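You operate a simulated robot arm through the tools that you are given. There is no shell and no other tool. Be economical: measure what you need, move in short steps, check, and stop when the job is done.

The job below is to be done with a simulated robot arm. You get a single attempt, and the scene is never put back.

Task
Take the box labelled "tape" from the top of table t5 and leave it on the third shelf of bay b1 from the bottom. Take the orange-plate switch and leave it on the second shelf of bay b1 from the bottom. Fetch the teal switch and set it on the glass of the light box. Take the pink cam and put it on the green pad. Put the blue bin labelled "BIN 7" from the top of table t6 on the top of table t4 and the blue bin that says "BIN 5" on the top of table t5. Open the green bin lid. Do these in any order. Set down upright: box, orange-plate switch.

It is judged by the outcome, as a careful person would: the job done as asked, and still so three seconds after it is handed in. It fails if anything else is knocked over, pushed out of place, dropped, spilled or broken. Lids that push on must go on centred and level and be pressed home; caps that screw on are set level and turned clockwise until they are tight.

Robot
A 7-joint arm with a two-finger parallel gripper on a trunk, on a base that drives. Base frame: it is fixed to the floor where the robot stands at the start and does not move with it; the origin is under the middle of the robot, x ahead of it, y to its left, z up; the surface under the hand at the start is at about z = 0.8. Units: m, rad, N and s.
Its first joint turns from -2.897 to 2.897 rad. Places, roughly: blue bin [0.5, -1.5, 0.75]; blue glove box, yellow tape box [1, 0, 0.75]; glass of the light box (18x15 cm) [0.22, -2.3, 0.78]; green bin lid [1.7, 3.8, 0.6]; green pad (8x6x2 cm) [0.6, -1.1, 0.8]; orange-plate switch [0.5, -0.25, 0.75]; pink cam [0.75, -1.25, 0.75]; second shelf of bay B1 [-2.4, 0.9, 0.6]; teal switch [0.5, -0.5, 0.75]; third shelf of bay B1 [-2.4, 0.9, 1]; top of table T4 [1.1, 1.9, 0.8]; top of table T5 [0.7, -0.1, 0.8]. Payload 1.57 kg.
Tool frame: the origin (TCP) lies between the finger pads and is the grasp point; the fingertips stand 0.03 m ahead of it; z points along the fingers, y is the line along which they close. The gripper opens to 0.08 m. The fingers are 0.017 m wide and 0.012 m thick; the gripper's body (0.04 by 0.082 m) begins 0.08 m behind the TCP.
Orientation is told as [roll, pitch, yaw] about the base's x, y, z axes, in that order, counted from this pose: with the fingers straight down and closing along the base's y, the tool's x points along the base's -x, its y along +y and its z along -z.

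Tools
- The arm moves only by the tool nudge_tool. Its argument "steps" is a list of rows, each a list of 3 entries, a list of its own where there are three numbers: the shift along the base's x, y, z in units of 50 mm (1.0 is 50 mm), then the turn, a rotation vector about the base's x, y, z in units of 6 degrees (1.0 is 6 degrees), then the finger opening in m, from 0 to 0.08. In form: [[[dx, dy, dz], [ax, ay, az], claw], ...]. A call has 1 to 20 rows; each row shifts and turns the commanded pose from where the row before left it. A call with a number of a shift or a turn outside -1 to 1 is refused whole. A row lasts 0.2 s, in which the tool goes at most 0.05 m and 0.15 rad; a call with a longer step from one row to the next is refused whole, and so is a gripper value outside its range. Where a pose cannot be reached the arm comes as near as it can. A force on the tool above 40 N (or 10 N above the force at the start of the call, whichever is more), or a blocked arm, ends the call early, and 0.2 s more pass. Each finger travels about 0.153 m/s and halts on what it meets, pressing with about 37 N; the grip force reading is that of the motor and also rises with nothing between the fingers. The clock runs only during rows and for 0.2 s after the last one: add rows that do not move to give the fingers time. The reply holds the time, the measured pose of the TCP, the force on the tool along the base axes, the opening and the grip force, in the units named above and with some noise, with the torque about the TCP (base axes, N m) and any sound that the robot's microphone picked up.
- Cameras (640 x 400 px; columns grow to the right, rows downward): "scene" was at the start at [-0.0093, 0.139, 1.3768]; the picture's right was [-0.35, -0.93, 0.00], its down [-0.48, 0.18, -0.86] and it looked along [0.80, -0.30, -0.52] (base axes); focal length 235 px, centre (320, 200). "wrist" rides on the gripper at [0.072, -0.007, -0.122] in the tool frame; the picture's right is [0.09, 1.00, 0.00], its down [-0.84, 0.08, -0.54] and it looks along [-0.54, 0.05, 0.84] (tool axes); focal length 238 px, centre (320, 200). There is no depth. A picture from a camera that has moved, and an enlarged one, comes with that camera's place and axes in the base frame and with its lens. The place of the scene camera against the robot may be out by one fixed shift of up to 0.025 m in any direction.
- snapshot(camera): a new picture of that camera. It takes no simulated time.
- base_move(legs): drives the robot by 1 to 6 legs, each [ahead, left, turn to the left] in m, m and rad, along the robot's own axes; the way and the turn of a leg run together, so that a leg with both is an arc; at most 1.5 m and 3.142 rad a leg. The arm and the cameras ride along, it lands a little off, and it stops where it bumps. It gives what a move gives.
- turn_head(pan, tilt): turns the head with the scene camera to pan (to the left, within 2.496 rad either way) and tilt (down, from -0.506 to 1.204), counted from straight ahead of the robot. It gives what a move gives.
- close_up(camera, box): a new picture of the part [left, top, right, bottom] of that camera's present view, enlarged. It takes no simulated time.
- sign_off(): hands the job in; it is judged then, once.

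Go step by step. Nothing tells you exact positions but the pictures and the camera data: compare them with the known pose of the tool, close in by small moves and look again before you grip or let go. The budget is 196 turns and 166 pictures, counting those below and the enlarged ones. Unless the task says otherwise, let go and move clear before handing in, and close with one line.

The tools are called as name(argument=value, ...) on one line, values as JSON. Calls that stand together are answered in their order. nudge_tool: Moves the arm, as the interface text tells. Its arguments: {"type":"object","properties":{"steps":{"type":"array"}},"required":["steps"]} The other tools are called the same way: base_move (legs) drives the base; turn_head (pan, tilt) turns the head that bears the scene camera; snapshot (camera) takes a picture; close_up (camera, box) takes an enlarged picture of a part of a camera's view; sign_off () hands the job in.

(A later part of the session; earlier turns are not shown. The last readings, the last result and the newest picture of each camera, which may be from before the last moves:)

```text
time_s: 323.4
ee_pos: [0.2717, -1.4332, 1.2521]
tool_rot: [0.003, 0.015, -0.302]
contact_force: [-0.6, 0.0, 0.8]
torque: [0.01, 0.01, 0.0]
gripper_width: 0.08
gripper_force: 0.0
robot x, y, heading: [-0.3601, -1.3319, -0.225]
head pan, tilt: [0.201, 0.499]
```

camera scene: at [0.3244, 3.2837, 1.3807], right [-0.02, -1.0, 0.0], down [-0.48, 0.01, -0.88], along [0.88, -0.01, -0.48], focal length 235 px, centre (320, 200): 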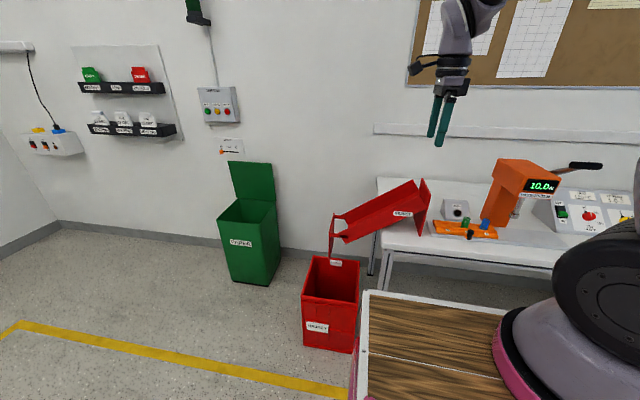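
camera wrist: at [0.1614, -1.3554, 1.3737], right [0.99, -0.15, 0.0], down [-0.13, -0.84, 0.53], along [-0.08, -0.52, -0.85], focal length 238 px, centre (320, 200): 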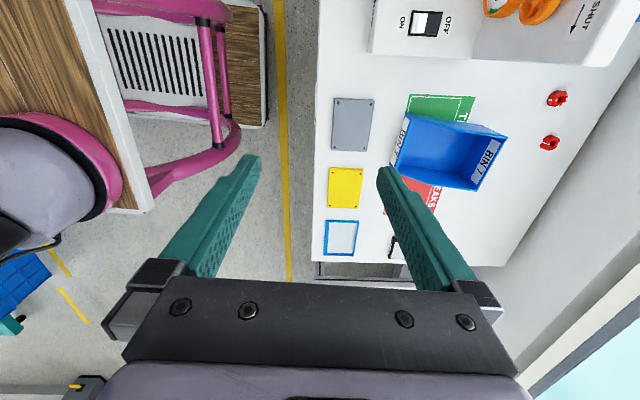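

nudge_tool(steps=[[[0.8, -0.46, 0], [0, 0, 0], 0.08], [[0.8, -0.46, 0], [0, 0, 0], 0.08], [[0.8, -0.46, 0], [0, 0, 0], 0.08], [[0.86, -0.46, 0], [0, 0, 0], 0.08], [[0, 0, -0.95], [0, 0, 0], 0.08], [[0, 0, -0.95], [0, 0, 0], 0.08], [[0, 0, -0.95], [0, 0, 0], 0.08], [[0, 0, -0.95], [0, 0, 0], 0.08], [[0, 0, -0.95], [0, 0, 0], 0.08], [[0, 0, -0.6], [0, 0, 0], 0.08], [[0, 0, 0], [0, 0, 0], 0.08]])

snapshot(camera="wrist")

```text
time_s: 325.8
ee_pos: [0.4367, -1.5255, 0.9831]
tool_rot: [0.004, 0.014, -0.302]
contact_force: [-1.2, 0.3, 0.5]
torque: [-0.02, 0.02, -0.04]
gripper_width: 0.0798
gripper_force: 0.2
robot x, y, heading: [-0.3562, -1.3363, -0.22]
head pan, tilt: [0.201, 0.499]
```

```text
35 pictures are left
camera wrist: at [0.3684, -1.5123, 1.1054], right [0.21, 0.98, 0.0], down [0.83, -0.18, 0.53], along [0.52, -0.11, -0.85], focal length 238 px, centre (320, 200)
```

wrist: 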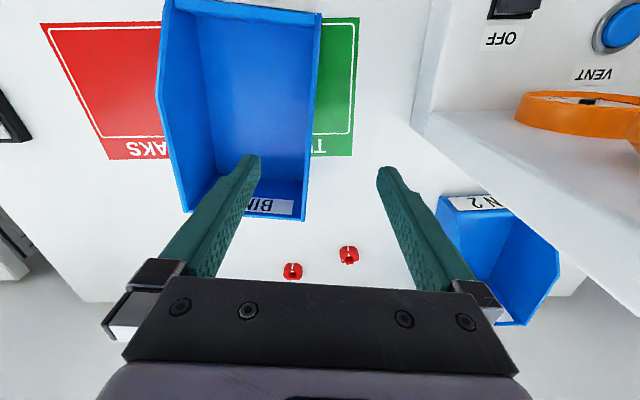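

nudge_tool(steps=[[[0, -0.18, -0.6], [0, 0, -0.1], 0.08], [[0, 0, -0.7], [0, 0, 0], 0.08], [[0, 0, 0], [0, 0, 0], 0.08]])

snapshot(camera="wrist")

```text
time_s: 326.6
ee_pos: [0.4341, -1.5352, 0.9191]
tool_rot: [0.001, 0.013, -0.313]
contact_force: [-0.5, -0.2, 0.1]
torque: [-0.01, -0.01, 0.02]
gripper_width: 0.0801
gripper_force: 0.0
robot x, y, heading: [-0.3553, -1.332, -0.219]
head pan, tilt: [0.201, 0.499]
```

```text
34 pictures are left
camera wrist: at [0.3667, -1.5206, 1.042], right [0.22, 0.98, 0.0], down [0.83, -0.19, 0.53], along [0.52, -0.11, -0.85], focal length 238 px, centre (320, 200)
```

wrist: 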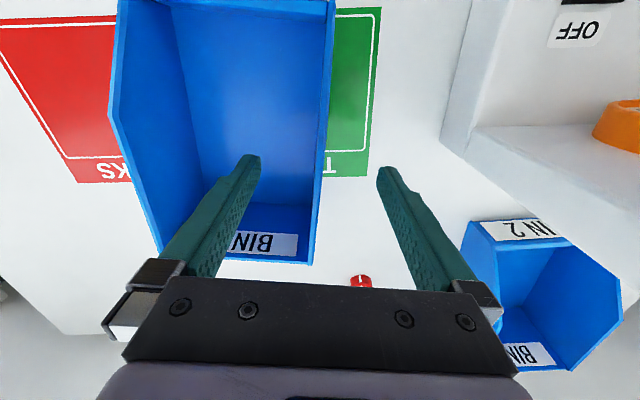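

Centred on the wall. I descend and pinch it, then lift a little.

nudge_tool(steps=[[[0, 0, -0.6], [0, 0, 0], 0.08], [[0, 0, -0.55], [0, 0, 0], 0.08], [[0, 0, 0], [0, 0, 0], 0.05], [[0, 0, 0], [0, 0, 0], 0.02], [[0, 0, 0], [0, 0, 0], 0.0], [[0, 0, 0], [0, 0, 0], 0.0]])

nudge_tool(steps=[[[0, 0, 0.2], [0, 0, 0], 0.0], [[0, 0, 0.3], [0, 0, 0], 0.0], [[0, 0, 0.5], [0, 0, 0], 0.0], [[0, 0, 0], [0, 0, 0], 0.0]])

snapshot(camera="wrist")

```text
time_s: 328.0
ee_pos: [0.4345, -1.5339, 0.8625]
tool_rot: [0.0, 0.015, -0.312]
contact_force: [0.4, -1.2, 1.0]
torque: [-0.21, 0.07, 0.04]
gripper_width: 0.0039
gripper_force: 24.2
robot x, y, heading: [-0.3612, -1.3368, -0.22]
head pan, tilt: [0.201, 0.499]
```

```text
time_s: 329.0
ee_pos: [0.4353, -1.5344, 0.9121]
tool_rot: [0.002, 0.015, -0.311]
contact_force: [0.0, -0.4, -1.8]
torque: [0.11, -0.03, -0.04]
gripper_width: 0.0033
gripper_force: 25.2
robot x, y, heading: [-0.3565, -1.3357, -0.218]
head pan, tilt: [0.201, 0.499]
```

```text
33 pictures are left
camera wrist: at [0.3666, -1.5191, 1.034], right [0.22, 0.98, 0.0], down [0.83, -0.19, 0.53], along [0.52, -0.11, -0.85], focal length 238 px, centre (320, 200)
```

wrist: 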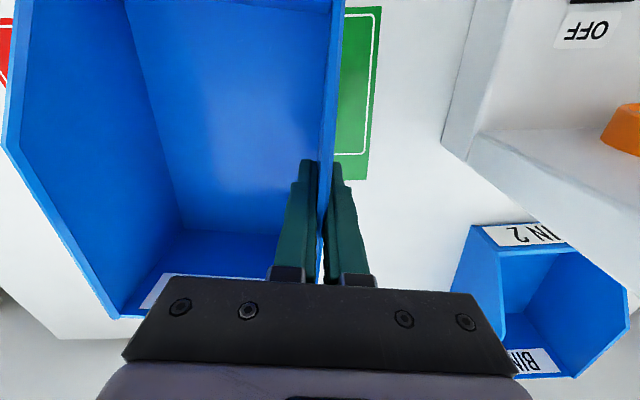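

nudge_tool(steps=[[[0, 0, 0.9], [0, 0, 0], 0.0], [[0, 0, 0.9], [0, 0, 0], 0.0], [[0, 0, 0.9], [0, 0, 0], 0.0], [[0, 0, 0.9], [0, 0, 0], 0.0], [[0, 0, 0.9], [0, 0, 0], 0.0], [[0, 0, 0.9], [0, 0, 0], 0.0], [[0, 0, 0.9], [0, 0, 0], 0.0], [[-0.9, 0.2, 0], [0, 0, 0.3], 0.0], [[-0.9, 0.2, 0], [0, 0, 0.3], 0.0], [[-0.9, 0.2, 0], [0, 0, 0.3], 0.0], [[-0.9, 0.2, 0], [0, 0, 0], 0.0], [[0, 0, 0], [0, 0, 0], 0.0]])

```text
time_s: 331.6
ee_pos: [0.2566, -1.4957, 1.2261]
tool_rot: [0.005, 0.015, -0.218]
contact_force: [-0.3, -0.6, -1.1]
torque: [0.1, -0.02, 0.0]
gripper_width: 0.0036
gripper_force: 24.0
robot x, y, heading: [-0.3602, -1.3324, -0.221]
head pan, tilt: [0.201, 0.499]
```

base_move(legs=[[-0.1, 0, 0], [0, 1.3, 0], [0, 1.2, 0]])

snapshot(camera="scene")

snapshot(camera="wrist")

```text
time_s: 344.5
ee_pos: [0.6734, 0.9666, 1.227]
tool_rot: [0.005, 0.016, -0.204]
contact_force: [-0.7, -0.6, -0.9]
torque: [0.09, 0.01, -0.02]
gripper_width: 0.0037
gripper_force: 24.9
robot x, y, heading: [0.0598, 1.1219, -0.207]
head pan, tilt: [0.201, 0.499]
```

```text
32 pictures are left
camera scene: at [0.0958, 1.307, 1.3807], right [-0.01, -1.0, 0.0], down [-0.48, 0.0, -0.88], along [0.88, -0.01, -0.48], focal length 235 px, centre (320, 200)
```

scene: 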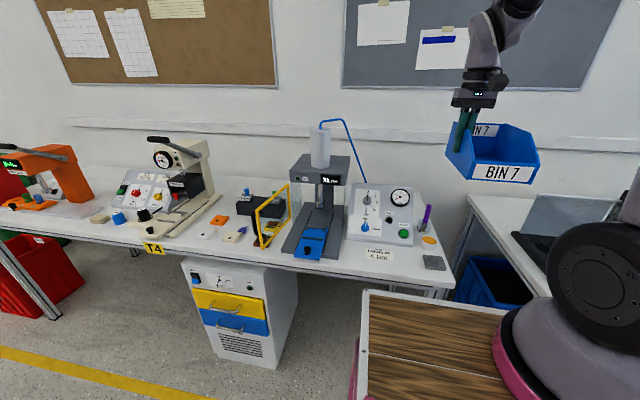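

```text
31 pictures are left
camera wrist: at [0.6044, 0.9741, 1.3482], right [0.11, 0.99, 0.0], down [0.84, -0.1, 0.53], along [0.53, -0.06, -0.85], focal length 238 px, centre (320, 200)
```

wrist: 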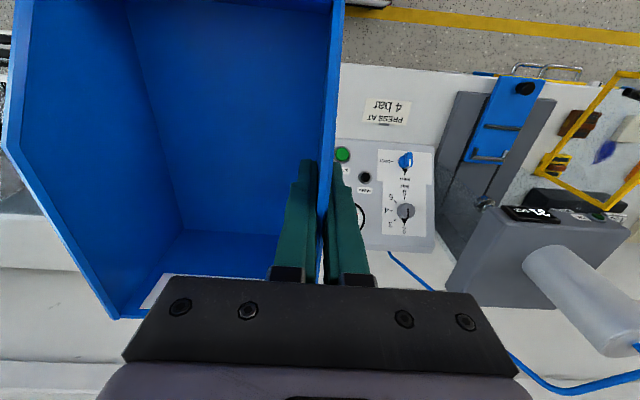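

close_up(camera="scene", box=[180, 140, 460, 290])

```text
2.29 times, centred on (320, 215) of scene
camera zoom: at [0.0958, 1.307, 1.3807], right [-0.01, -1.0, 0.0], down [-0.48, 0.0, -0.88], along [0.88, -0.01, -0.48], focal length 537 px, centre (320, 166)
```

zoom: 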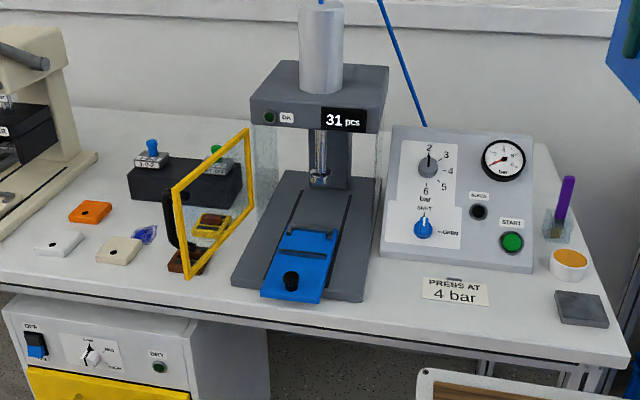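

T4's free spot is the back strip between the two presses (behind the dark switch box), about w 1.7–2.05. I lift a bit more and drive there.

nudge_tool(steps=[[[0, 0, 0.9], [0, 0, 0], 0.0], [[0, 0, 0.9], [0, 0, 0], 0.0], [[0, 0, 0], [0, 0, 0], 0.0]])

base_move(legs=[[0, 0.8, -0.02]])

turn_head(pan=-0.05, tilt=0.55)

snapshot(camera="scene")

```text
time_s: 345.3
ee_pos: [0.6733, 0.9678, 1.3168]
tool_rot: [0.002, 0.016, -0.205]
contact_force: [0.9, -0.1, -1.8]
torque: [0.08, -0.01, -0.01]
gripper_width: 0.0036
gripper_force: 24.2
robot x, y, heading: [0.0552, 1.1214, -0.209]
head pan, tilt: [0.201, 0.499]
```

```text
time_s: 349.6
ee_pos: [0.8438, 1.7352, 1.3148]
tool_rot: [0.003, 0.017, -0.226]
contact_force: [-0.5, -0.2, -0.6]
torque: [0.03, -0.01, -0.05]
gripper_width: 0.0038
gripper_force: 24.9
robot x, y, heading: [0.2271, 1.9038, -0.231]
head pan, tilt: [0.201, 0.499]
```

```text
time_s: 350.4
ee_pos: [0.8429, 1.7349, 1.3149]
tool_rot: [0.003, 0.015, -0.227]
contact_force: [0.1, -0.9, -1.2]
torque: [0.07, -0.02, -0.03]
gripper_width: 0.0036
gripper_force: 24.4
robot x, y, heading: [0.2329, 1.9042, -0.229]
head pan, tilt: [-0.051, 0.55]
```

```text
29 pictures are left
camera scene: at [0.2697, 2.0646, 1.3761], right [-0.28, -0.96, 0.0], down [-0.5, 0.14, -0.85], along [0.82, -0.24, -0.52], focal length 235 px, centre (320, 200)
```

scene: 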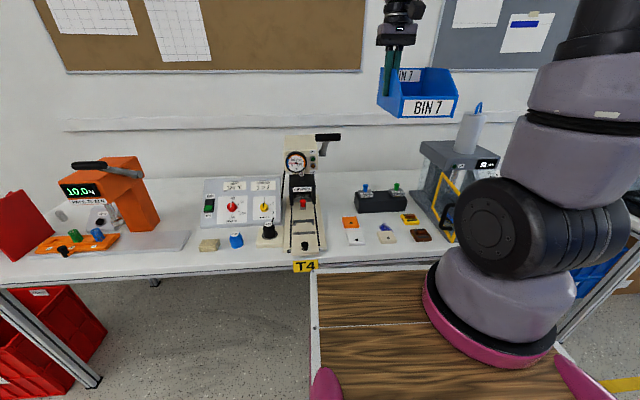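

base_move(legs=[[0.14, -0.045, 0]])

nudge_tool(steps=[[[0.95, -0.22, 0], [0, 0, 0], 0.0], [[0.95, -0.22, 0], [0, 0, 0], 0.0], [[0.95, -0.22, 0], [0, 0, 0], 0.0], [[0.95, -0.22, 0], [0, 0, 0], 0.0], [[0.95, -0.22, 0], [0, 0, 0], 0.0], [[0.95, -0.22, 0], [0, 0, 0], 0.0], [[0.4, -0.1, 0], [0, 0, 0], 0.0], [[0, 0, 0], [0, 0, 0], 0.0]])

snapshot(camera="wrist")

snapshot(camera="scene")

```text
time_s: 351.7
ee_pos: [0.9691, 1.659, 1.3152]
tool_rot: [0.003, 0.016, -0.228]
contact_force: [0.1, 0.3, -1.2]
torque: [0.1, -0.04, 0.01]
gripper_width: 0.0037
gripper_force: 24.3
robot x, y, heading: [0.3555, 1.8253, -0.229]
head pan, tilt: [-0.051, 0.55]
```

```text
time_s: 353.5
ee_pos: [1.2754, 1.5863, 1.3144]
tool_rot: [0.004, 0.016, -0.227]
contact_force: [-0.5, 0.0, -0.6]
torque: [0.11, -0.05, 0.02]
gripper_width: 0.0036
gripper_force: 24.8
robot x, y, heading: [0.3565, 1.8241, -0.232]
head pan, tilt: [-0.051, 0.55]
```

```text
28 pictures are left
camera wrist: at [1.2067, 1.5959, 1.437], right [0.13, 0.99, 0.0], down [0.84, -0.12, 0.53], along [0.52, -0.07, -0.85], focal length 238 px, centre (320, 200)
```

wrist: 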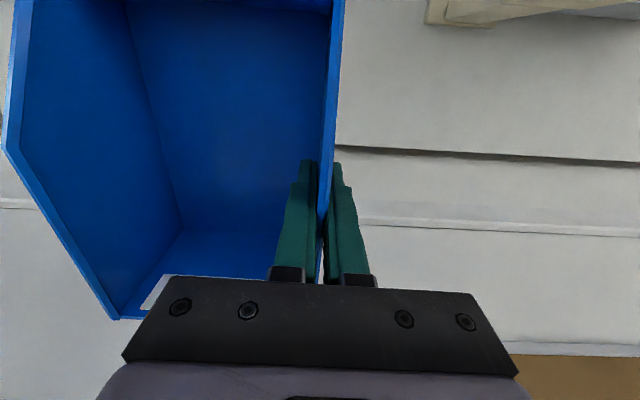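

```text
27 pictures are left
camera scene: at [0.3956, 1.9886, 1.3761], right [-0.28, -0.96, 0.0], down [-0.5, 0.14, -0.85], along [0.82, -0.24, -0.52], focal length 235 px, centre (320, 200)
```

scene: 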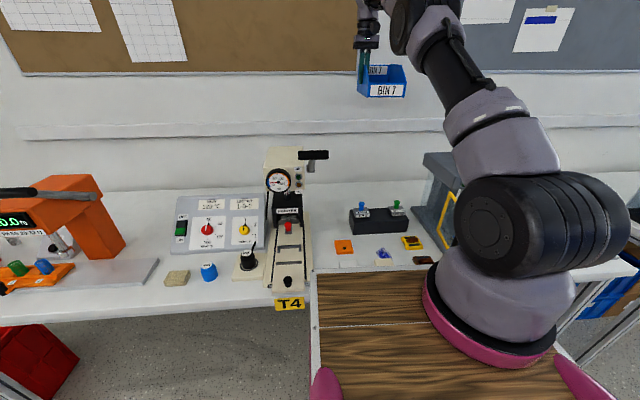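

nudge_tool(steps=[[[0, 0, -0.9], [0, 0, 0], 0.0], [[0, 0, -0.9], [0, 0, 0], 0.0], [[0, 0, -0.9], [0, 0, 0], 0.0], [[0, 0, -0.9], [0, 0, 0], 0.0], [[0, 0, -0.9], [0, 0, 0], 0.0], [[0, 0, -0.9], [0, 0, 0], 0.0], [[0, 0, -0.9], [0, 0, 0], 0.0], [[0, 0, -0.9], [0, 0, 0], 0.0], [[0, 0, 0], [0, 0, 0], 0.0]])

close_up(camera="scene", box=[260, 110, 460, 270])

```text
time_s: 355.5
ee_pos: [1.2772, 1.5888, 0.9544]
tool_rot: [0.003, 0.012, -0.228]
contact_force: [-0.4, -0.2, -0.7]
torque: [0.07, -0.05, -0.01]
gripper_width: 0.0038
gripper_force: 24.7
robot x, y, heading: [0.3581, 1.8256, -0.235]
head pan, tilt: [-0.051, 0.55]
```

```text
2.50 times, centred on (360, 190) of scene
camera zoom: at [0.3955, 1.9886, 1.3761], right [-0.28, -0.96, 0.0], down [-0.5, 0.14, -0.85], along [0.82, -0.24, -0.52], focal length 587 px, centre (220, 225)
```

zoom: 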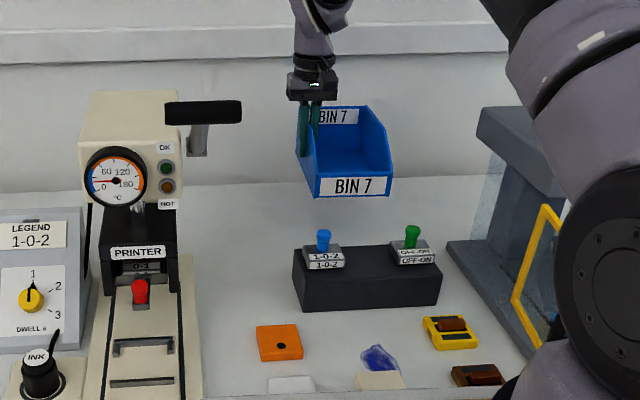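

nudge_tool(steps=[[[0, 0, -0.8], [0, 0, 0], 0.0], [[0, 0, -0.7], [0, 0, 0], 0.0], [[0, 0, 0], [0, 0, 0], 0.0]])

nudge_tool(steps=[[[0, 0, -0.16], [0, 0, 0], 0.0], [[0, 0, 0], [0, 0, 0], 0.0]])

nudge_tool(steps=[[[0, 0, -0.08], [0, 0, 0], 0.0], [[0, 0, 0], [0, 0, 0], 0.0]])

```text
time_s: 356.3
ee_pos: [1.276, 1.5884, 0.8807]
tool_rot: [0.004, 0.013, -0.228]
contact_force: [-0.6, 0.8, -0.9]
torque: [0.07, -0.05, -0.01]
gripper_width: 0.0036
gripper_force: 24.7
robot x, y, heading: [0.3564, 1.8246, -0.229]
head pan, tilt: [-0.051, 0.55]
```

```text
time_s: 356.9
ee_pos: [1.2768, 1.5883, 0.8723]
tool_rot: [0.005, 0.014, -0.228]
contact_force: [-0.6, -0.3, -1.8]
torque: [0.08, -0.01, 0.03]
gripper_width: 0.0035
gripper_force: 24.2
robot x, y, heading: [0.3604, 1.8269, -0.229]
head pan, tilt: [-0.051, 0.55]
```

```text
time_s: 357.5
ee_pos: [1.2754, 1.5886, 0.8682]
tool_rot: [0.003, 0.014, -0.226]
contact_force: [-1.5, -0.3, -0.5]
torque: [0.08, 0.02, -0.01]
gripper_width: 0.0038
gripper_force: 24.8
robot x, y, heading: [0.3564, 1.8254, -0.232]
head pan, tilt: [-0.051, 0.55]
```

nudge_tool(steps=[[[0, 0, -0.06], [0, 0, 0], 0.0], [[0, 0, 0], [0, 0, 0], 0.0]])

nudge_tool(steps=[[[0, 0, -0.06], [0, 0, 0], 0.0], [[0, 0, 0], [0, 0, 0], 0.0]])

```text
time_s: 358.1
ee_pos: [1.2755, 1.5874, 0.8659]
tool_rot: [0.003, 0.015, -0.229]
contact_force: [-0.2, -0.7, -1.1]
torque: [0.09, -0.04, 0.02]
gripper_width: 0.0037
gripper_force: 24.0
robot x, y, heading: [0.3575, 1.8274, -0.231]
head pan, tilt: [-0.051, 0.55]
```

```text
time_s: 358.7
ee_pos: [1.275, 1.5874, 0.8623]
tool_rot: [0.004, 0.015, -0.227]
contact_force: [-1.0, 0.3, 0.6]
torque: [-0.22, -0.16, 0.01]
gripper_width: 0.0036
gripper_force: 24.4
robot x, y, heading: [0.3612, 1.8226, -0.23]
head pan, tilt: [-0.051, 0.55]
```

nudge_tool(steps=[[[0, 0, -0.03], [0, 0, 0], 0.0], [[0, 0, 0], [0, 0, 0], 0.02], [[0, 0, 0], [0, 0, 0], 0.05], [[0, 0, 0], [0, 0, 0], 0.05], [[0, 0, 0.5], [0, 0, 0], 0.05], [[0, 0, 0.9], [0, 0, 0], 0.05], [[0, 0, 0.9], [0, 0, 0], 0.05], [[0, 0, 0.9], [0, 0, 0], 0.05], [[0, 0, 0.9], [0, 0, 0], 0.05], [[0, 0, 0.9], [0, 0, 0], 0.05], [[0, 0, 0.9], [0, 0, 0], 0.05], [[0, 0, 0.9], [0, 0, 0], 0.05], [[0, 0, 0], [0, 0, 0], 0.05]])

close_up(camera="scene", box=[260, 110, 460, 270])

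```text
time_s: 361.5
ee_pos: [1.2754, 1.5864, 1.1998]
tool_rot: [0.004, 0.013, -0.228]
contact_force: [0.6, 0.5, 0.9]
torque: [0.0, 0.0, -0.01]
gripper_width: 0.05
gripper_force: 0.0
robot x, y, heading: [0.3554, 1.8257, -0.236]
head pan, tilt: [-0.051, 0.55]
```

```text
2.50 times, centred on (360, 190) of scene
camera zoom: at [0.3956, 1.9886, 1.3761], right [-0.28, -0.96, 0.0], down [-0.5, 0.14, -0.85], along [0.82, -0.24, -0.52], focal length 587 px, centre (220, 225)
```

zoom: 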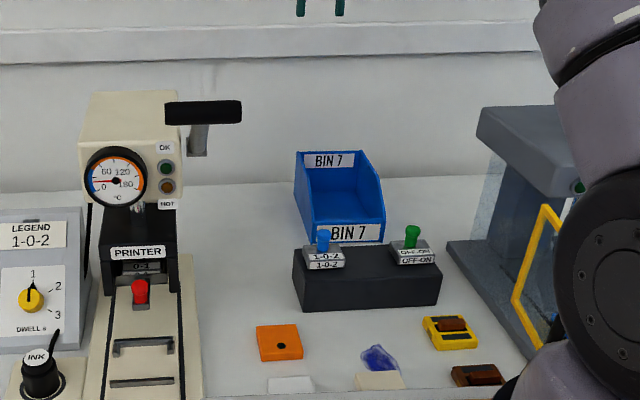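

BIN 7 stands on t4. Last: the orange-plate switch. I retract and drive back to t5.

nudge_tool(steps=[[[0, 0, 0.9], [0, 0, 0], 0.08], [[0, 0, 0.9], [0, 0, 0], 0.08], [[-0.9, 0.2, 0], [0, 0, 0.3], 0.08], [[-0.9, 0.2, 0], [0, 0, 0.3], 0.08], [[-0.9, 0.2, 0], [0, 0, 0], 0.08], [[-0.9, 0.2, 0], [0, 0, 0], 0.08], [[-0.9, 0.2, 0], [0, 0, 0], 0.08], [[-0.9, 0.2, 0], [0, 0, 0], 0.08], [[0, 0, 0], [0, 0, 0], 0.08]])

```text
time_s: 363.5
ee_pos: [1.0054, 1.6499, 1.291]
tool_rot: [0.002, 0.013, -0.164]
contact_force: [-0.8, -0.7, 0.8]
torque: [0.0, 0.02, 0.02]
gripper_width: 0.0798
gripper_force: 0.0
robot x, y, heading: [0.3594, 1.8232, -0.233]
head pan, tilt: [-0.051, 0.55]
```

base_move(legs=[[-0.06, 0, 0.005], [0, -1.05, 0], [0, -1.0, 0]])

snapshot(camera="wrist")

```text
time_s: 374.3
ee_pos: [0.522, -0.3328, 1.2916]
tool_rot: [0.003, 0.013, -0.143]
contact_force: [1.0, 0.7, -0.3]
torque: [0.04, -0.03, 0.01]
gripper_width: 0.0801
gripper_force: 0.0
robot x, y, heading: [-0.1314, -0.1733, -0.207]
head pan, tilt: [-0.051, 0.55]
```

```text
24 pictures are left
camera wrist: at [0.453, -0.3301, 1.4141], right [0.05, 1.0, 0.0], down [0.85, -0.04, 0.53], along [0.53, -0.02, -0.85], focal length 238 px, centre (320, 200)
```

wrist: 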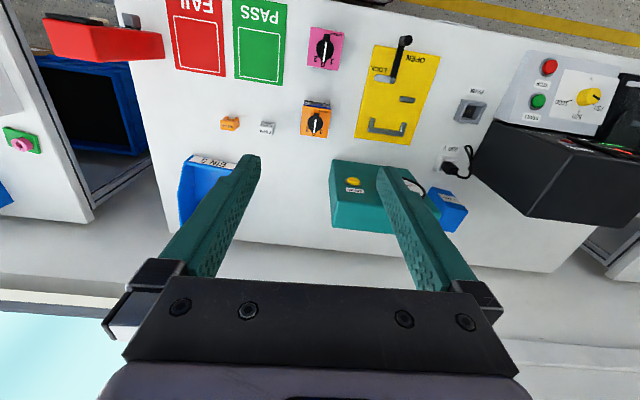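

nudge_tool(steps=[[[0.4, -0.08, 0], [-0.1485, -0.887, -0.2], 0.08], [[0.4, -0.08, -0.3], [-0.1485, -0.887, 0], 0.08], [[0.46, -0.08, -0.3], [-0.1485, -0.887, 0], 0.08], [[0, 0, -0.9], [-0.1485, -0.887, 0], 0.08], [[0, 0, -0.9], [-0.1485, -0.887, 0], 0.08], [[0, 0, -0.9], [0, 0, 0], 0.08], [[0, 0, -0.9], [0, 0, 0], 0.08], [[0, 0, -0.9], [0, 0, 0], 0.08], [[0, 0, -0.9], [0, 0, 0], 0.08], [[0, 0, 0], [0, 0, 0], 0.08]])

snapshot(camera="wrist")

```text
time_s: 376.5
ee_pos: [0.5844, -0.3446, 0.9902]
tool_rot: [-0.001, -0.454, -0.163]
contact_force: [-1.0, 0.2, 0.7]
torque: [-0.01, 0.02, 0.0]
gripper_width: 0.08
gripper_force: 0.0
robot x, y, heading: [-0.1314, -0.1724, -0.211]
head pan, tilt: [-0.051, 0.55]
```

```text
23 pictures are left
camera wrist: at [0.4669, -0.3326, 1.068], right [0.08, 1.0, -0.04], down [0.52, -0.01, 0.86], along [0.85, -0.09, -0.52], focal length 238 px, centre (320, 200)
```

wrist: 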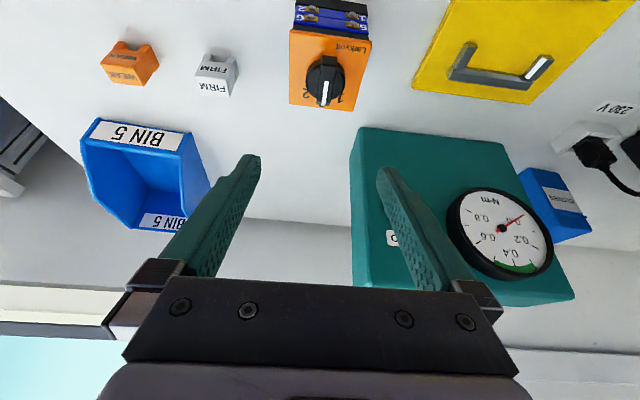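

nudge_tool(steps=[[[-0.05, 0.01, -0.9], [0, 0, 0], 0.08], [[0, 0, -0.9], [0, 0, 0], 0.08], [[0, 0, -0.4], [0, 0, 0], 0.08], [[0, 0, 0], [0, 0, 0], 0.08]])

snapshot(camera="wrist")

```text
time_s: 377.5
ee_pos: [0.5844, -0.3418, 0.883]
tool_rot: [0.001, -0.454, -0.163]
contact_force: [1.1, 0.5, 0.4]
torque: [-0.01, 0.02, 0.0]
gripper_width: 0.08
gripper_force: 0.1
robot x, y, heading: [-0.1315, -0.1723, -0.206]
head pan, tilt: [-0.051, 0.55]
```

```text
22 pictures are left
camera wrist: at [0.4666, -0.3313, 0.9597], right [0.08, 1.0, -0.04], down [0.52, -0.01, 0.86], along [0.85, -0.09, -0.52], focal length 238 px, centre (320, 200)
```

wrist: 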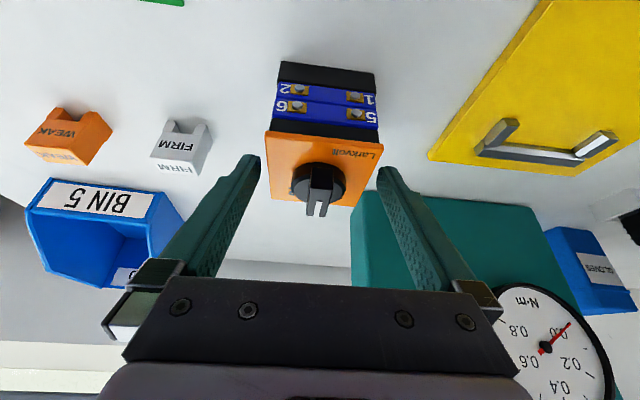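

nudge_tool(steps=[[[0, 0.03, -0.35], [0, 0, 0], 0.08], [[0, 0, -0.2], [0, 0, 0], 0.08], [[0, 0, 0], [0, 0, 0], 0.065], [[0, 0, 0], [0, 0, 0], 0.05], [[0, 0, 0], [0, 0, 0], 0.05], [[0, 0, 0], [0, 0, 0], 0.05]])

nudge_tool(steps=[[[0, 0, 0.3], [0, 0, 0], 0.05], [[0, 0, 0.5], [0, 0, 0], 0.05], [[0, 0, 0], [0, 0, 0], 0.05]])

snapshot(camera="wrist")

```text
time_s: 378.9
ee_pos: [0.5826, -0.3425, 0.8548]
tool_rot: [0.0, -0.454, -0.161]
contact_force: [-0.4, -0.4, 0.4]
torque: [-0.07, 0.01, 0.02]
gripper_width: 0.0635
gripper_force: 37.0
robot x, y, heading: [-0.1274, -0.1728, -0.209]
head pan, tilt: [-0.051, 0.55]
```

```text
time_s: 379.7
ee_pos: [0.5827, -0.3427, 0.8945]
tool_rot: [0.002, -0.455, -0.163]
contact_force: [0.3, -0.4, -2.1]
torque: [0.0, 0.0, 0.0]
gripper_width: 0.0638
gripper_force: 36.8
robot x, y, heading: [-0.1306, -0.1738, -0.208]
head pan, tilt: [-0.051, 0.55]
```

```text
21 pictures are left
camera wrist: at [0.4658, -0.3303, 0.9713], right [0.08, 1.0, -0.04], down [0.52, -0.01, 0.85], along [0.85, -0.09, -0.52], focal length 238 px, centre (320, 200)
```

wrist: 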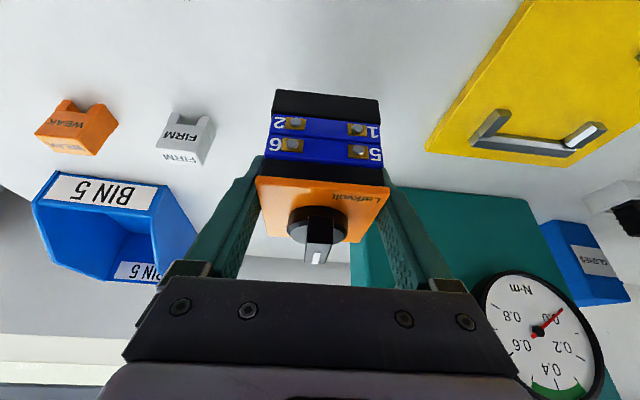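

Gripped. I lift and retrace the route to bay b1, driving backwards past the trolley this time.

nudge_tool(steps=[[[0, 0, 0.9], [0, 0, 0], 0.05], [[0, 0, 0.9], [0, 0, 0], 0.05], [[0, 0, 0.9], [0, 0, 0], 0.05], [[0, 0, 0.9], [0, 0, 0], 0.05], [[0, 0, 0.9], [0, 0, 0], 0.05], [[0, 0, 0.9], [0, 0, 0], 0.05], [[0, 0, 0], [0, 0, 0], 0.05]])

base_move(legs=[[-0.65, 0, -0.018], [0, 1.2, 0], [0, 1.2, 0], [0, 0.95, 0]])

```text
time_s: 381.3
ee_pos: [0.5819, -0.3416, 1.1646]
tool_rot: [0.0, -0.457, -0.163]
contact_force: [-0.1, 0.5, -2.1]
torque: [-0.02, 0.01, -0.03]
gripper_width: 0.0637
gripper_force: 36.8
robot x, y, heading: [-0.1325, -0.1722, -0.21]
head pan, tilt: [-0.051, 0.55]
```

```text
time_s: 400.7
ee_pos: [0.5874, 3.0514, 1.1632]
tool_rot: [-0.001, -0.457, -0.167]
contact_force: [0.6, 0.5, -2.8]
torque: [-0.03, 0.02, 0.01]
gripper_width: 0.064
gripper_force: 37.3
robot x, y, heading: [-0.1243, 3.2319, -0.21]
head pan, tilt: [-0.051, 0.55]
```

base_move(legs=[[0, 0.05, -0.016], [-1.4, 0, 0], [-1.38, 0, 0]])

turn_head(pan=-0.5, tilt=0.4)

```text
time_s: 414.8
ee_pos: [-2.1144, 3.7263, 1.1641]
tool_rot: [0.0, -0.455, -0.158]
contact_force: [-0.9, 0.7, -2.9]
torque: [0.0, 0.04, 0.01]
gripper_width: 0.064
gripper_force: 36.5
robot x, y, heading: [-2.8247, 3.896, -0.203]
head pan, tilt: [-0.051, 0.55]
```

```text
time_s: 415.6
ee_pos: [-2.114, 3.7266, 1.163]
tool_rot: [0.0, -0.454, -0.157]
contact_force: [0.5, 0.0, -2.4]
torque: [0.0, 0.0, -0.03]
gripper_width: 0.0637
gripper_force: 37.4
robot x, y, heading: [-2.8281, 3.8901, -0.208]
head pan, tilt: [-0.499, 0.4]
```

nudge_tool(steps=[[[-0.85, 0.19, 0], [0, 0, 0], 0.05], [[-0.85, 0.19, 0], [0, 0, 0], 0.05], [[0, 0, 0], [0, 0, 0], 0.05]])

base_move(legs=[[-0.02, 0, -0.018], [0, -1.2, 0]])

```text
time_s: 416.4
ee_pos: [-2.2002, 3.7452, 1.1642]
tool_rot: [0.001, -0.455, -0.156]
contact_force: [-0.1, -0.3, -2.1]
torque: [-0.03, 0.0, 0.01]
gripper_width: 0.0634
gripper_force: 37.6
robot x, y, heading: [-2.8258, 3.891, -0.205]
head pan, tilt: [-0.499, 0.4]
```

```text
time_s: 422.9
ee_pos: [-2.4873, 2.5611, 1.1651]
tool_rot: [0.0, -0.456, -0.177]
contact_force: [0.0, 0.4, -2.3]
torque: [-0.02, -0.03, -0.02]
gripper_width: 0.0637
gripper_force: 36.6
robot x, y, heading: [-3.1129, 2.72, -0.224]
head pan, tilt: [-0.499, 0.4]
```

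base_move(legs=[[0, -0.8, 0], [0, -0.72, 0]])

turn_head(pan=0.15, tilt=0.6)

snapshot(camera="scene")

snapshot(camera="wrist")

```text
time_s: 430.8
ee_pos: [-2.8128, 1.0835, 1.1639]
tool_rot: [0.0, -0.455, -0.172]
contact_force: [0.4, 0.4, -2.7]
torque: [0.0, 0.01, 0.02]
gripper_width: 0.064
gripper_force: 37.2
robot x, y, heading: [-3.4374, 1.2423, -0.22]
head pan, tilt: [-0.499, 0.4]
```

```text
time_s: 431.8
ee_pos: [-2.8126, 1.0831, 1.1645]
tool_rot: [0.0, -0.456, -0.171]
contact_force: [0.3, 0.4, -2.2]
torque: [0.02, 0.01, -0.04]
gripper_width: 0.0638
gripper_force: 36.7
robot x, y, heading: [-3.4383, 1.24, -0.217]
head pan, tilt: [0.15, 0.6]
```

```text
20 pictures are left
camera scene: at [-3.3989, 1.4209, 1.3716], right [-0.07, -1.0, 0.0], down [-0.56, 0.04, -0.83], along [0.82, -0.06, -0.56], focal length 235 px, centre (320, 200)
```

scene: 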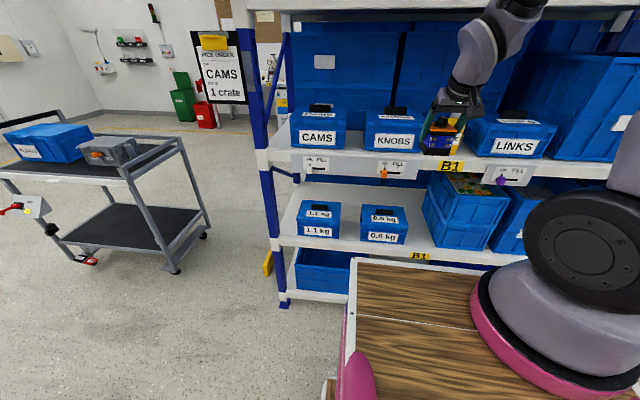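

```text
19 pictures are left
camera wrist: at [-2.9299, 1.0956, 1.2418], right [0.09, 1.0, -0.04], down [0.52, -0.01, 0.85], along [0.85, -0.1, -0.52], focal length 238 px, centre (320, 200)
```

wrist: 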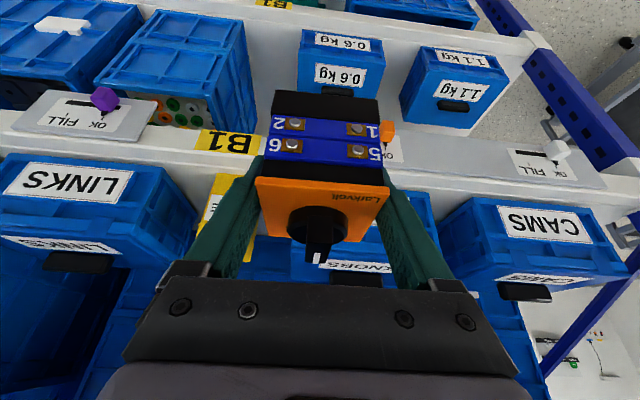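

The clear spot on the second shelf is between the 0.6 kg box and the crates (w≈0.24–0.38). I line up in front of it and lower the hand outside the rack.

nudge_tool(steps=[[[-0.05, -0.8, 0], [0, 0, -0.27], 0.05], [[-0.05, -0.8, 0], [0, 0, -0.26], 0.05], [[0.2, -0.83, 0], [0, 0, 0], 0.05], [[0, 0, -0.9], [0, 0, 0], 0.05], [[0, 0, -0.9], [0, 0, 0], 0.05], [[0, 0, -0.9], [0, 0, 0], 0.05], [[0, 0, -0.9], [0, 0, 0], 0.05], [[0, 0, 0], [0, 0, 0], 0.05]])

snapshot(camera="scene")

snapshot(camera="wrist")

```text
time_s: 433.6
ee_pos: [-2.8086, 0.9591, 0.9869]
tool_rot: [0.001, -0.458, -0.226]
contact_force: [-0.6, -0.1, -2.0]
torque: [0.01, -0.02, -0.02]
gripper_width: 0.0638
gripper_force: 36.6
robot x, y, heading: [-3.4363, 1.2397, -0.219]
head pan, tilt: [0.15, 0.6]
```

```text
18 pictures are left
camera scene: at [-3.3991, 1.421, 1.3716], right [-0.07, -1.0, 0.0], down [-0.56, 0.04, -0.83], along [0.82, -0.06, -0.56], focal length 235 px, centre (320, 200)
```

scene: 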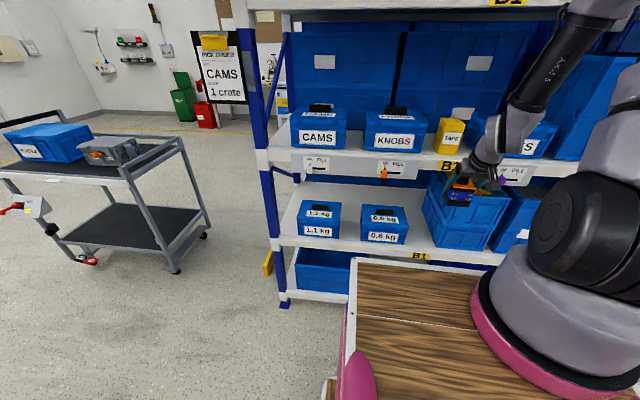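

```text
17 pictures are left
camera wrist: at [-2.9253, 0.9789, 1.0639], right [0.14, 0.99, -0.04], down [0.52, -0.04, 0.86], along [0.84, -0.14, -0.52], focal length 238 px, centre (320, 200)
```

wrist: 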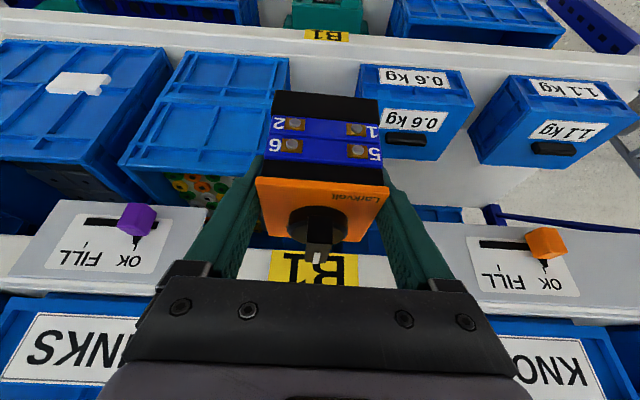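

nudge_tool(steps=[[[0, 0, -0.9], [0, 0, 0], 0.05], [[0, 0, -0.9], [0, 0, 0], 0.05], [[0, 0, -0.9], [0, 0, 0], 0.05], [[0, 0, -0.9], [0, 0, 0], 0.05], [[0, 0, -0.9], [0, 0, 0], 0.05], [[0, 0, 0], [0, 0, 0], 0.05]])

snapshot(camera="scene")

snapshot(camera="wrist")

```text
time_s: 435.0
ee_pos: [-2.8097, 0.9607, 0.7602]
tool_rot: [-0.001, -0.455, -0.227]
contact_force: [-0.2, -0.8, -2.1]
torque: [0.01, -0.02, 0.0]
gripper_width: 0.0638
gripper_force: 37.1
robot x, y, heading: [-3.4347, 1.2384, -0.22]
head pan, tilt: [0.15, 0.6]
```

```text
16 pictures are left
camera scene: at [-3.399, 1.421, 1.3716], right [-0.07, -1.0, 0.0], down [-0.56, 0.04, -0.83], along [0.82, -0.06, -0.56], focal length 235 px, centre (320, 200)
```

scene: 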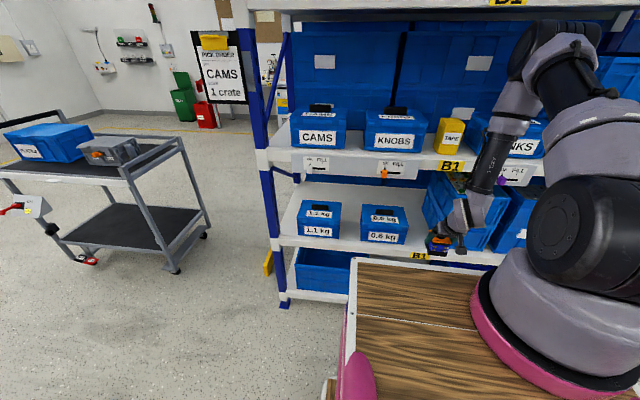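

```text
15 pictures are left
camera wrist: at [-2.9257, 0.9809, 0.8376], right [0.14, 0.99, -0.04], down [0.52, -0.04, 0.86], along [0.84, -0.14, -0.52], focal length 238 px, centre (320, 200)
```

wrist: 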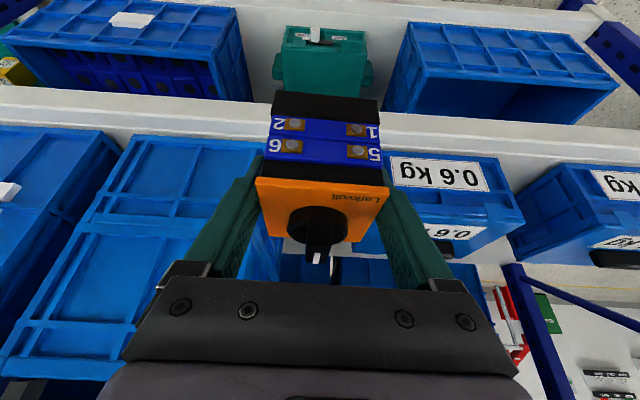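

nudge_tool(steps=[[[0.04, 0.2, -0.7], [0, 0, 0], 0.05], [[0.9, -0.2, 0], [0, 0, 0], 0.05], [[0.9, -0.2, 0], [0, 0, 0], 0.05], [[0, 0, 0], [0, 0, 0], 0.05]])

snapshot(camera="wrist")

close_up(camera="scene", box=[380, 140, 540, 270])

```text
time_s: 436.0
ee_pos: [-2.7158, 0.9523, 0.7253]
tool_rot: [0.0, -0.455, -0.227]
contact_force: [0.5, 0.8, -1.9]
torque: [-0.04, 0.03, 0.03]
gripper_width: 0.0638
gripper_force: 37.4
robot x, y, heading: [-3.4398, 1.2389, -0.216]
head pan, tilt: [0.15, 0.6]
```

```text
14 pictures are left
camera wrist: at [-2.8315, 0.9708, 0.803], right [0.14, 0.99, -0.04], down [0.52, -0.04, 0.85], along [0.84, -0.14, -0.52], focal length 238 px, centre (320, 200)
```

wrist: 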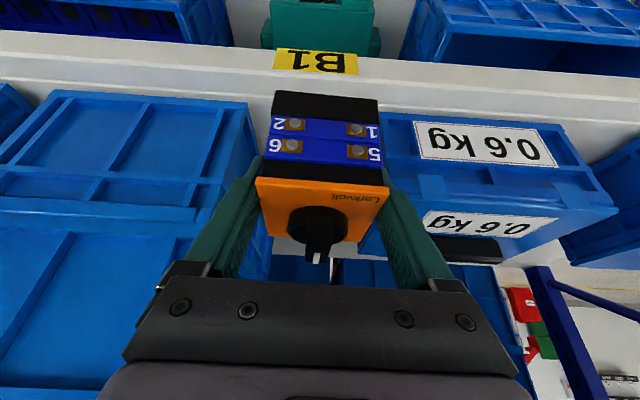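

```text
3.08 times, centred on (460, 205) of scene
camera zoom: at [-3.399, 1.421, 1.3716], right [-0.07, -1.0, 0.0], down [-0.56, 0.04, -0.83], along [0.82, -0.06, -0.57], focal length 722 px, centre (-111, 185)
```

zoom: 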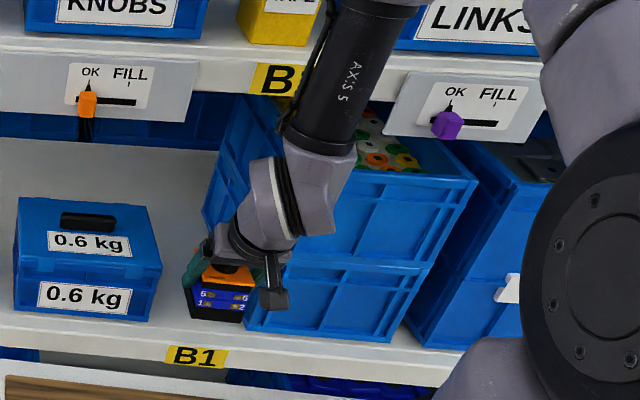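

nudge_tool(steps=[[[0.5, -0.22, 0], [0, 0, 0], 0.05], [[0.55, -0.14, 0], [0, 0, 0], 0.05], [[0, 0, -0.3], [0, 0, 0], 0.05], [[0, 0, 0], [0, 0, 0], 0.05]])

snapshot(camera="wrist")

```text
time_s: 437.0
ee_pos: [-2.6631, 0.9317, 0.7103]
tool_rot: [0.0, -0.454, -0.225]
contact_force: [-0.6, -0.8, -2.1]
torque: [0.03, -0.02, 0.0]
gripper_width: 0.0637
gripper_force: 37.2
robot x, y, heading: [-3.4387, 1.2375, -0.219]
head pan, tilt: [0.15, 0.6]
```

```text
12 pictures are left
camera wrist: at [-2.7788, 0.9518, 0.7875], right [0.14, 0.99, -0.04], down [0.52, -0.04, 0.86], along [0.84, -0.14, -0.52], focal length 238 px, centre (320, 200)
```

wrist: 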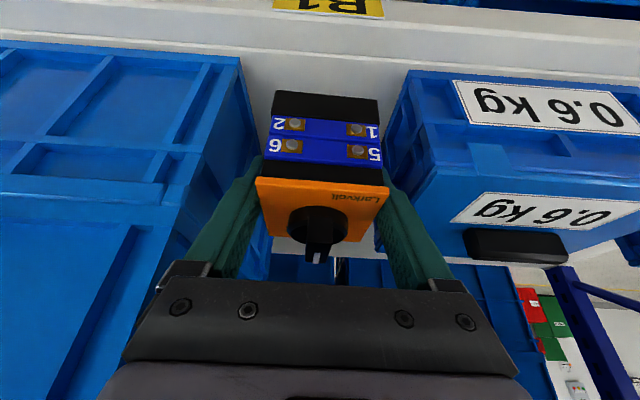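

nudge_tool(steps=[[[0, 0, -0.1], [0, 0, 0], 0.05], [[0, 0, -0.1], [0, 0, 0], 0.05], [[0, 0, 0], [0, 0, 0], 0.05]])

nudge_tool(steps=[[[0, 0, -0.08], [0, 0, 0], 0.05], [[0, 0, 0], [0, 0, 0], 0.05]])

```text
time_s: 437.8
ee_pos: [-2.6636, 0.9318, 0.6997]
tool_rot: [0.0, -0.454, -0.227]
contact_force: [-0.4, -0.3, -2.3]
torque: [-0.01, 0.02, 0.0]
gripper_width: 0.0636
gripper_force: 37.1
robot x, y, heading: [-3.4377, 1.2411, -0.217]
head pan, tilt: [0.15, 0.6]
```

```text
time_s: 438.4
ee_pos: [-2.6646, 0.9326, 0.6958]
tool_rot: [0.001, -0.456, -0.227]
contact_force: [-0.1, 0.7, -3.0]
torque: [-0.01, 0.0, -0.02]
gripper_width: 0.0639
gripper_force: 37.4
robot x, y, heading: [-3.4394, 1.2365, -0.22]
head pan, tilt: [0.15, 0.6]
```

nudge_tool(steps=[[[0, 0, -0.08], [0, 0, 0], 0.05], [[0, 0, 0], [0, 0, 0], 0.05]])

nudge_tool(steps=[[[0, 0, -0.07], [0, 0, 0], 0.05], [[0, 0, 0], [0, 0, 0], 0.05]])

nudge_tool(steps=[[[0, 0, -0.06], [0, 0, 0], 0.05], [[0, 0, 0], [0, 0, 0], 0.05]])

```text
time_s: 439.0
ee_pos: [-2.6624, 0.932, 0.6911]
tool_rot: [0.0, -0.455, -0.228]
contact_force: [0.5, 0.2, -1.9]
torque: [-0.01, 0.0, -0.01]
gripper_width: 0.0634
gripper_force: 36.9
robot x, y, heading: [-3.4395, 1.2376, -0.218]
head pan, tilt: [0.15, 0.6]
```

```text
time_s: 439.6
ee_pos: [-2.6632, 0.9328, 0.6881]
tool_rot: [-0.001, -0.457, -0.227]
contact_force: [-0.3, 1.0, -1.9]
torque: [0.02, 0.01, 0.01]
gripper_width: 0.0634
gripper_force: 37.0
robot x, y, heading: [-3.4362, 1.237, -0.219]
head pan, tilt: [0.15, 0.6]
```

```text
time_s: 440.2
ee_pos: [-2.6628, 0.932, 0.686]
tool_rot: [-0.001, -0.455, -0.228]
contact_force: [0.6, 0.7, -1.9]
torque: [-0.02, -0.01, -0.02]
gripper_width: 0.0638
gripper_force: 37.5
robot x, y, heading: [-3.4356, 1.2375, -0.218]
head pan, tilt: [0.15, 0.6]
```

nudge_tool(steps=[[[0, 0, -0.06], [0, 0, 0], 0.05], [[0, 0, 0], [0, 0, 0], 0.05]])

nudge_tool(steps=[[[0, 0, -0.06], [0, 0, 0], 0.05], [[0, 0, 0], [0, 0, 0], 0.05]])

close_up(camera="scene", box=[390, 180, 490, 270])

```text
time_s: 440.8
ee_pos: [-2.664, 0.9321, 0.6831]
tool_rot: [0.0, -0.455, -0.227]
contact_force: [-0.9, -0.1, -3.1]
torque: [-0.03, 0.01, -0.01]
gripper_width: 0.0637
gripper_force: 36.7
robot x, y, heading: [-3.4363, 1.2384, -0.217]
head pan, tilt: [0.15, 0.6]
```

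```text
time_s: 441.4
ee_pos: [-2.6641, 0.9327, 0.6789]
tool_rot: [-0.001, -0.456, -0.226]
contact_force: [-0.3, 0.9, -3.0]
torque: [0.04, 0.04, 0.0]
gripper_width: 0.0636
gripper_force: 37.2
robot x, y, heading: [-3.4395, 1.2394, -0.219]
head pan, tilt: [0.15, 0.6]
```

```text
4.44 times, centred on (440, 225) of scene
camera zoom: at [-3.3989, 1.421, 1.3716], right [-0.07, -1.0, 0.0], down [-0.56, 0.04, -0.82], along [0.82, -0.06, -0.57], focal length 1044 px, centre (-213, 89)
```

zoom: 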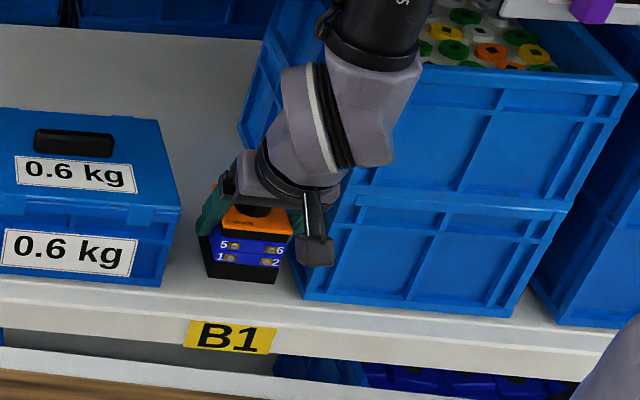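

nudge_tool(steps=[[[0, 0, -0.06], [0, 0, 0], 0.05], [[0, 0, 0], [0, 0, 0], 0.05]])

nudge_tool(steps=[[[0, 0, -0.06], [0, 0, 0], 0.05], [[0, 0, 0], [0, 0, 0], 0.05]])

nudge_tool(steps=[[[0, 0, -0.05], [0, 0, 0], 0.05], [[0, 0, 0], [0, 0, 0], 0.05]])

```text
time_s: 442.0
ee_pos: [-2.6633, 0.9325, 0.6758]
tool_rot: [-0.001, -0.457, -0.228]
contact_force: [-0.2, 0.2, -1.9]
torque: [0.0, 0.05, 0.01]
gripper_width: 0.0637
gripper_force: 37.5
robot x, y, heading: [-3.4371, 1.2361, -0.215]
head pan, tilt: [0.15, 0.6]
```

```text
time_s: 442.6
ee_pos: [-2.6633, 0.9328, 0.6733]
tool_rot: [-0.001, -0.456, -0.227]
contact_force: [0.2, -0.3, -1.9]
torque: [0.03, 0.0, 0.01]
gripper_width: 0.0637
gripper_force: 36.6
robot x, y, heading: [-3.4376, 1.2382, -0.215]
head pan, tilt: [0.15, 0.6]
```

```text
time_s: 443.2
ee_pos: [-2.6631, 0.9322, 0.6709]
tool_rot: [0.0, -0.455, -0.228]
contact_force: [0.1, 1.1, -1.5]
torque: [-0.02, 0.01, -0.03]
gripper_width: 0.064
gripper_force: 36.9
robot x, y, heading: [-3.4387, 1.2426, -0.218]
head pan, tilt: [0.15, 0.6]
```

nudge_tool(steps=[[[0, 0, -0.05], [0, 0, 0], 0.05], [[0, 0, 0], [0, 0, 0], 0.05]])

nudge_tool(steps=[[[0, 0, -0.05], [0, 0, 0], 0.05], [[0, 0, 0], [0, 0, 0], 0.05]])

nudge_tool(steps=[[[0, 0, -0.05], [0, 0, 0], 0.05], [[0, 0, 0], [0, 0, 0], 0.05]])

```text
time_s: 443.8
ee_pos: [-2.6646, 0.9329, 0.6677]
tool_rot: [0.0, -0.455, -0.226]
contact_force: [0.0, 0.8, -2.6]
torque: [-0.03, 0.01, 0.0]
gripper_width: 0.0636
gripper_force: 36.7
robot x, y, heading: [-3.4359, 1.2371, -0.218]
head pan, tilt: [0.15, 0.6]
```

```text
time_s: 444.4
ee_pos: [-2.6638, 0.9338, 0.6665]
tool_rot: [0.001, -0.455, -0.225]
contact_force: [0.7, 0.1, -1.2]
torque: [0.03, 0.02, 0.0]
gripper_width: 0.0639
gripper_force: 37.1
robot x, y, heading: [-3.4345, 1.2404, -0.224]
head pan, tilt: [0.15, 0.6]
```

```text
time_s: 445.0
ee_pos: [-2.6645, 0.9331, 0.6619]
tool_rot: [-0.001, -0.455, -0.226]
contact_force: [0.5, -0.5, -2.2]
torque: [0.02, 0.01, 0.02]
gripper_width: 0.0637
gripper_force: 37.5
robot x, y, heading: [-3.4348, 1.2388, -0.217]
head pan, tilt: [0.15, 0.6]
```

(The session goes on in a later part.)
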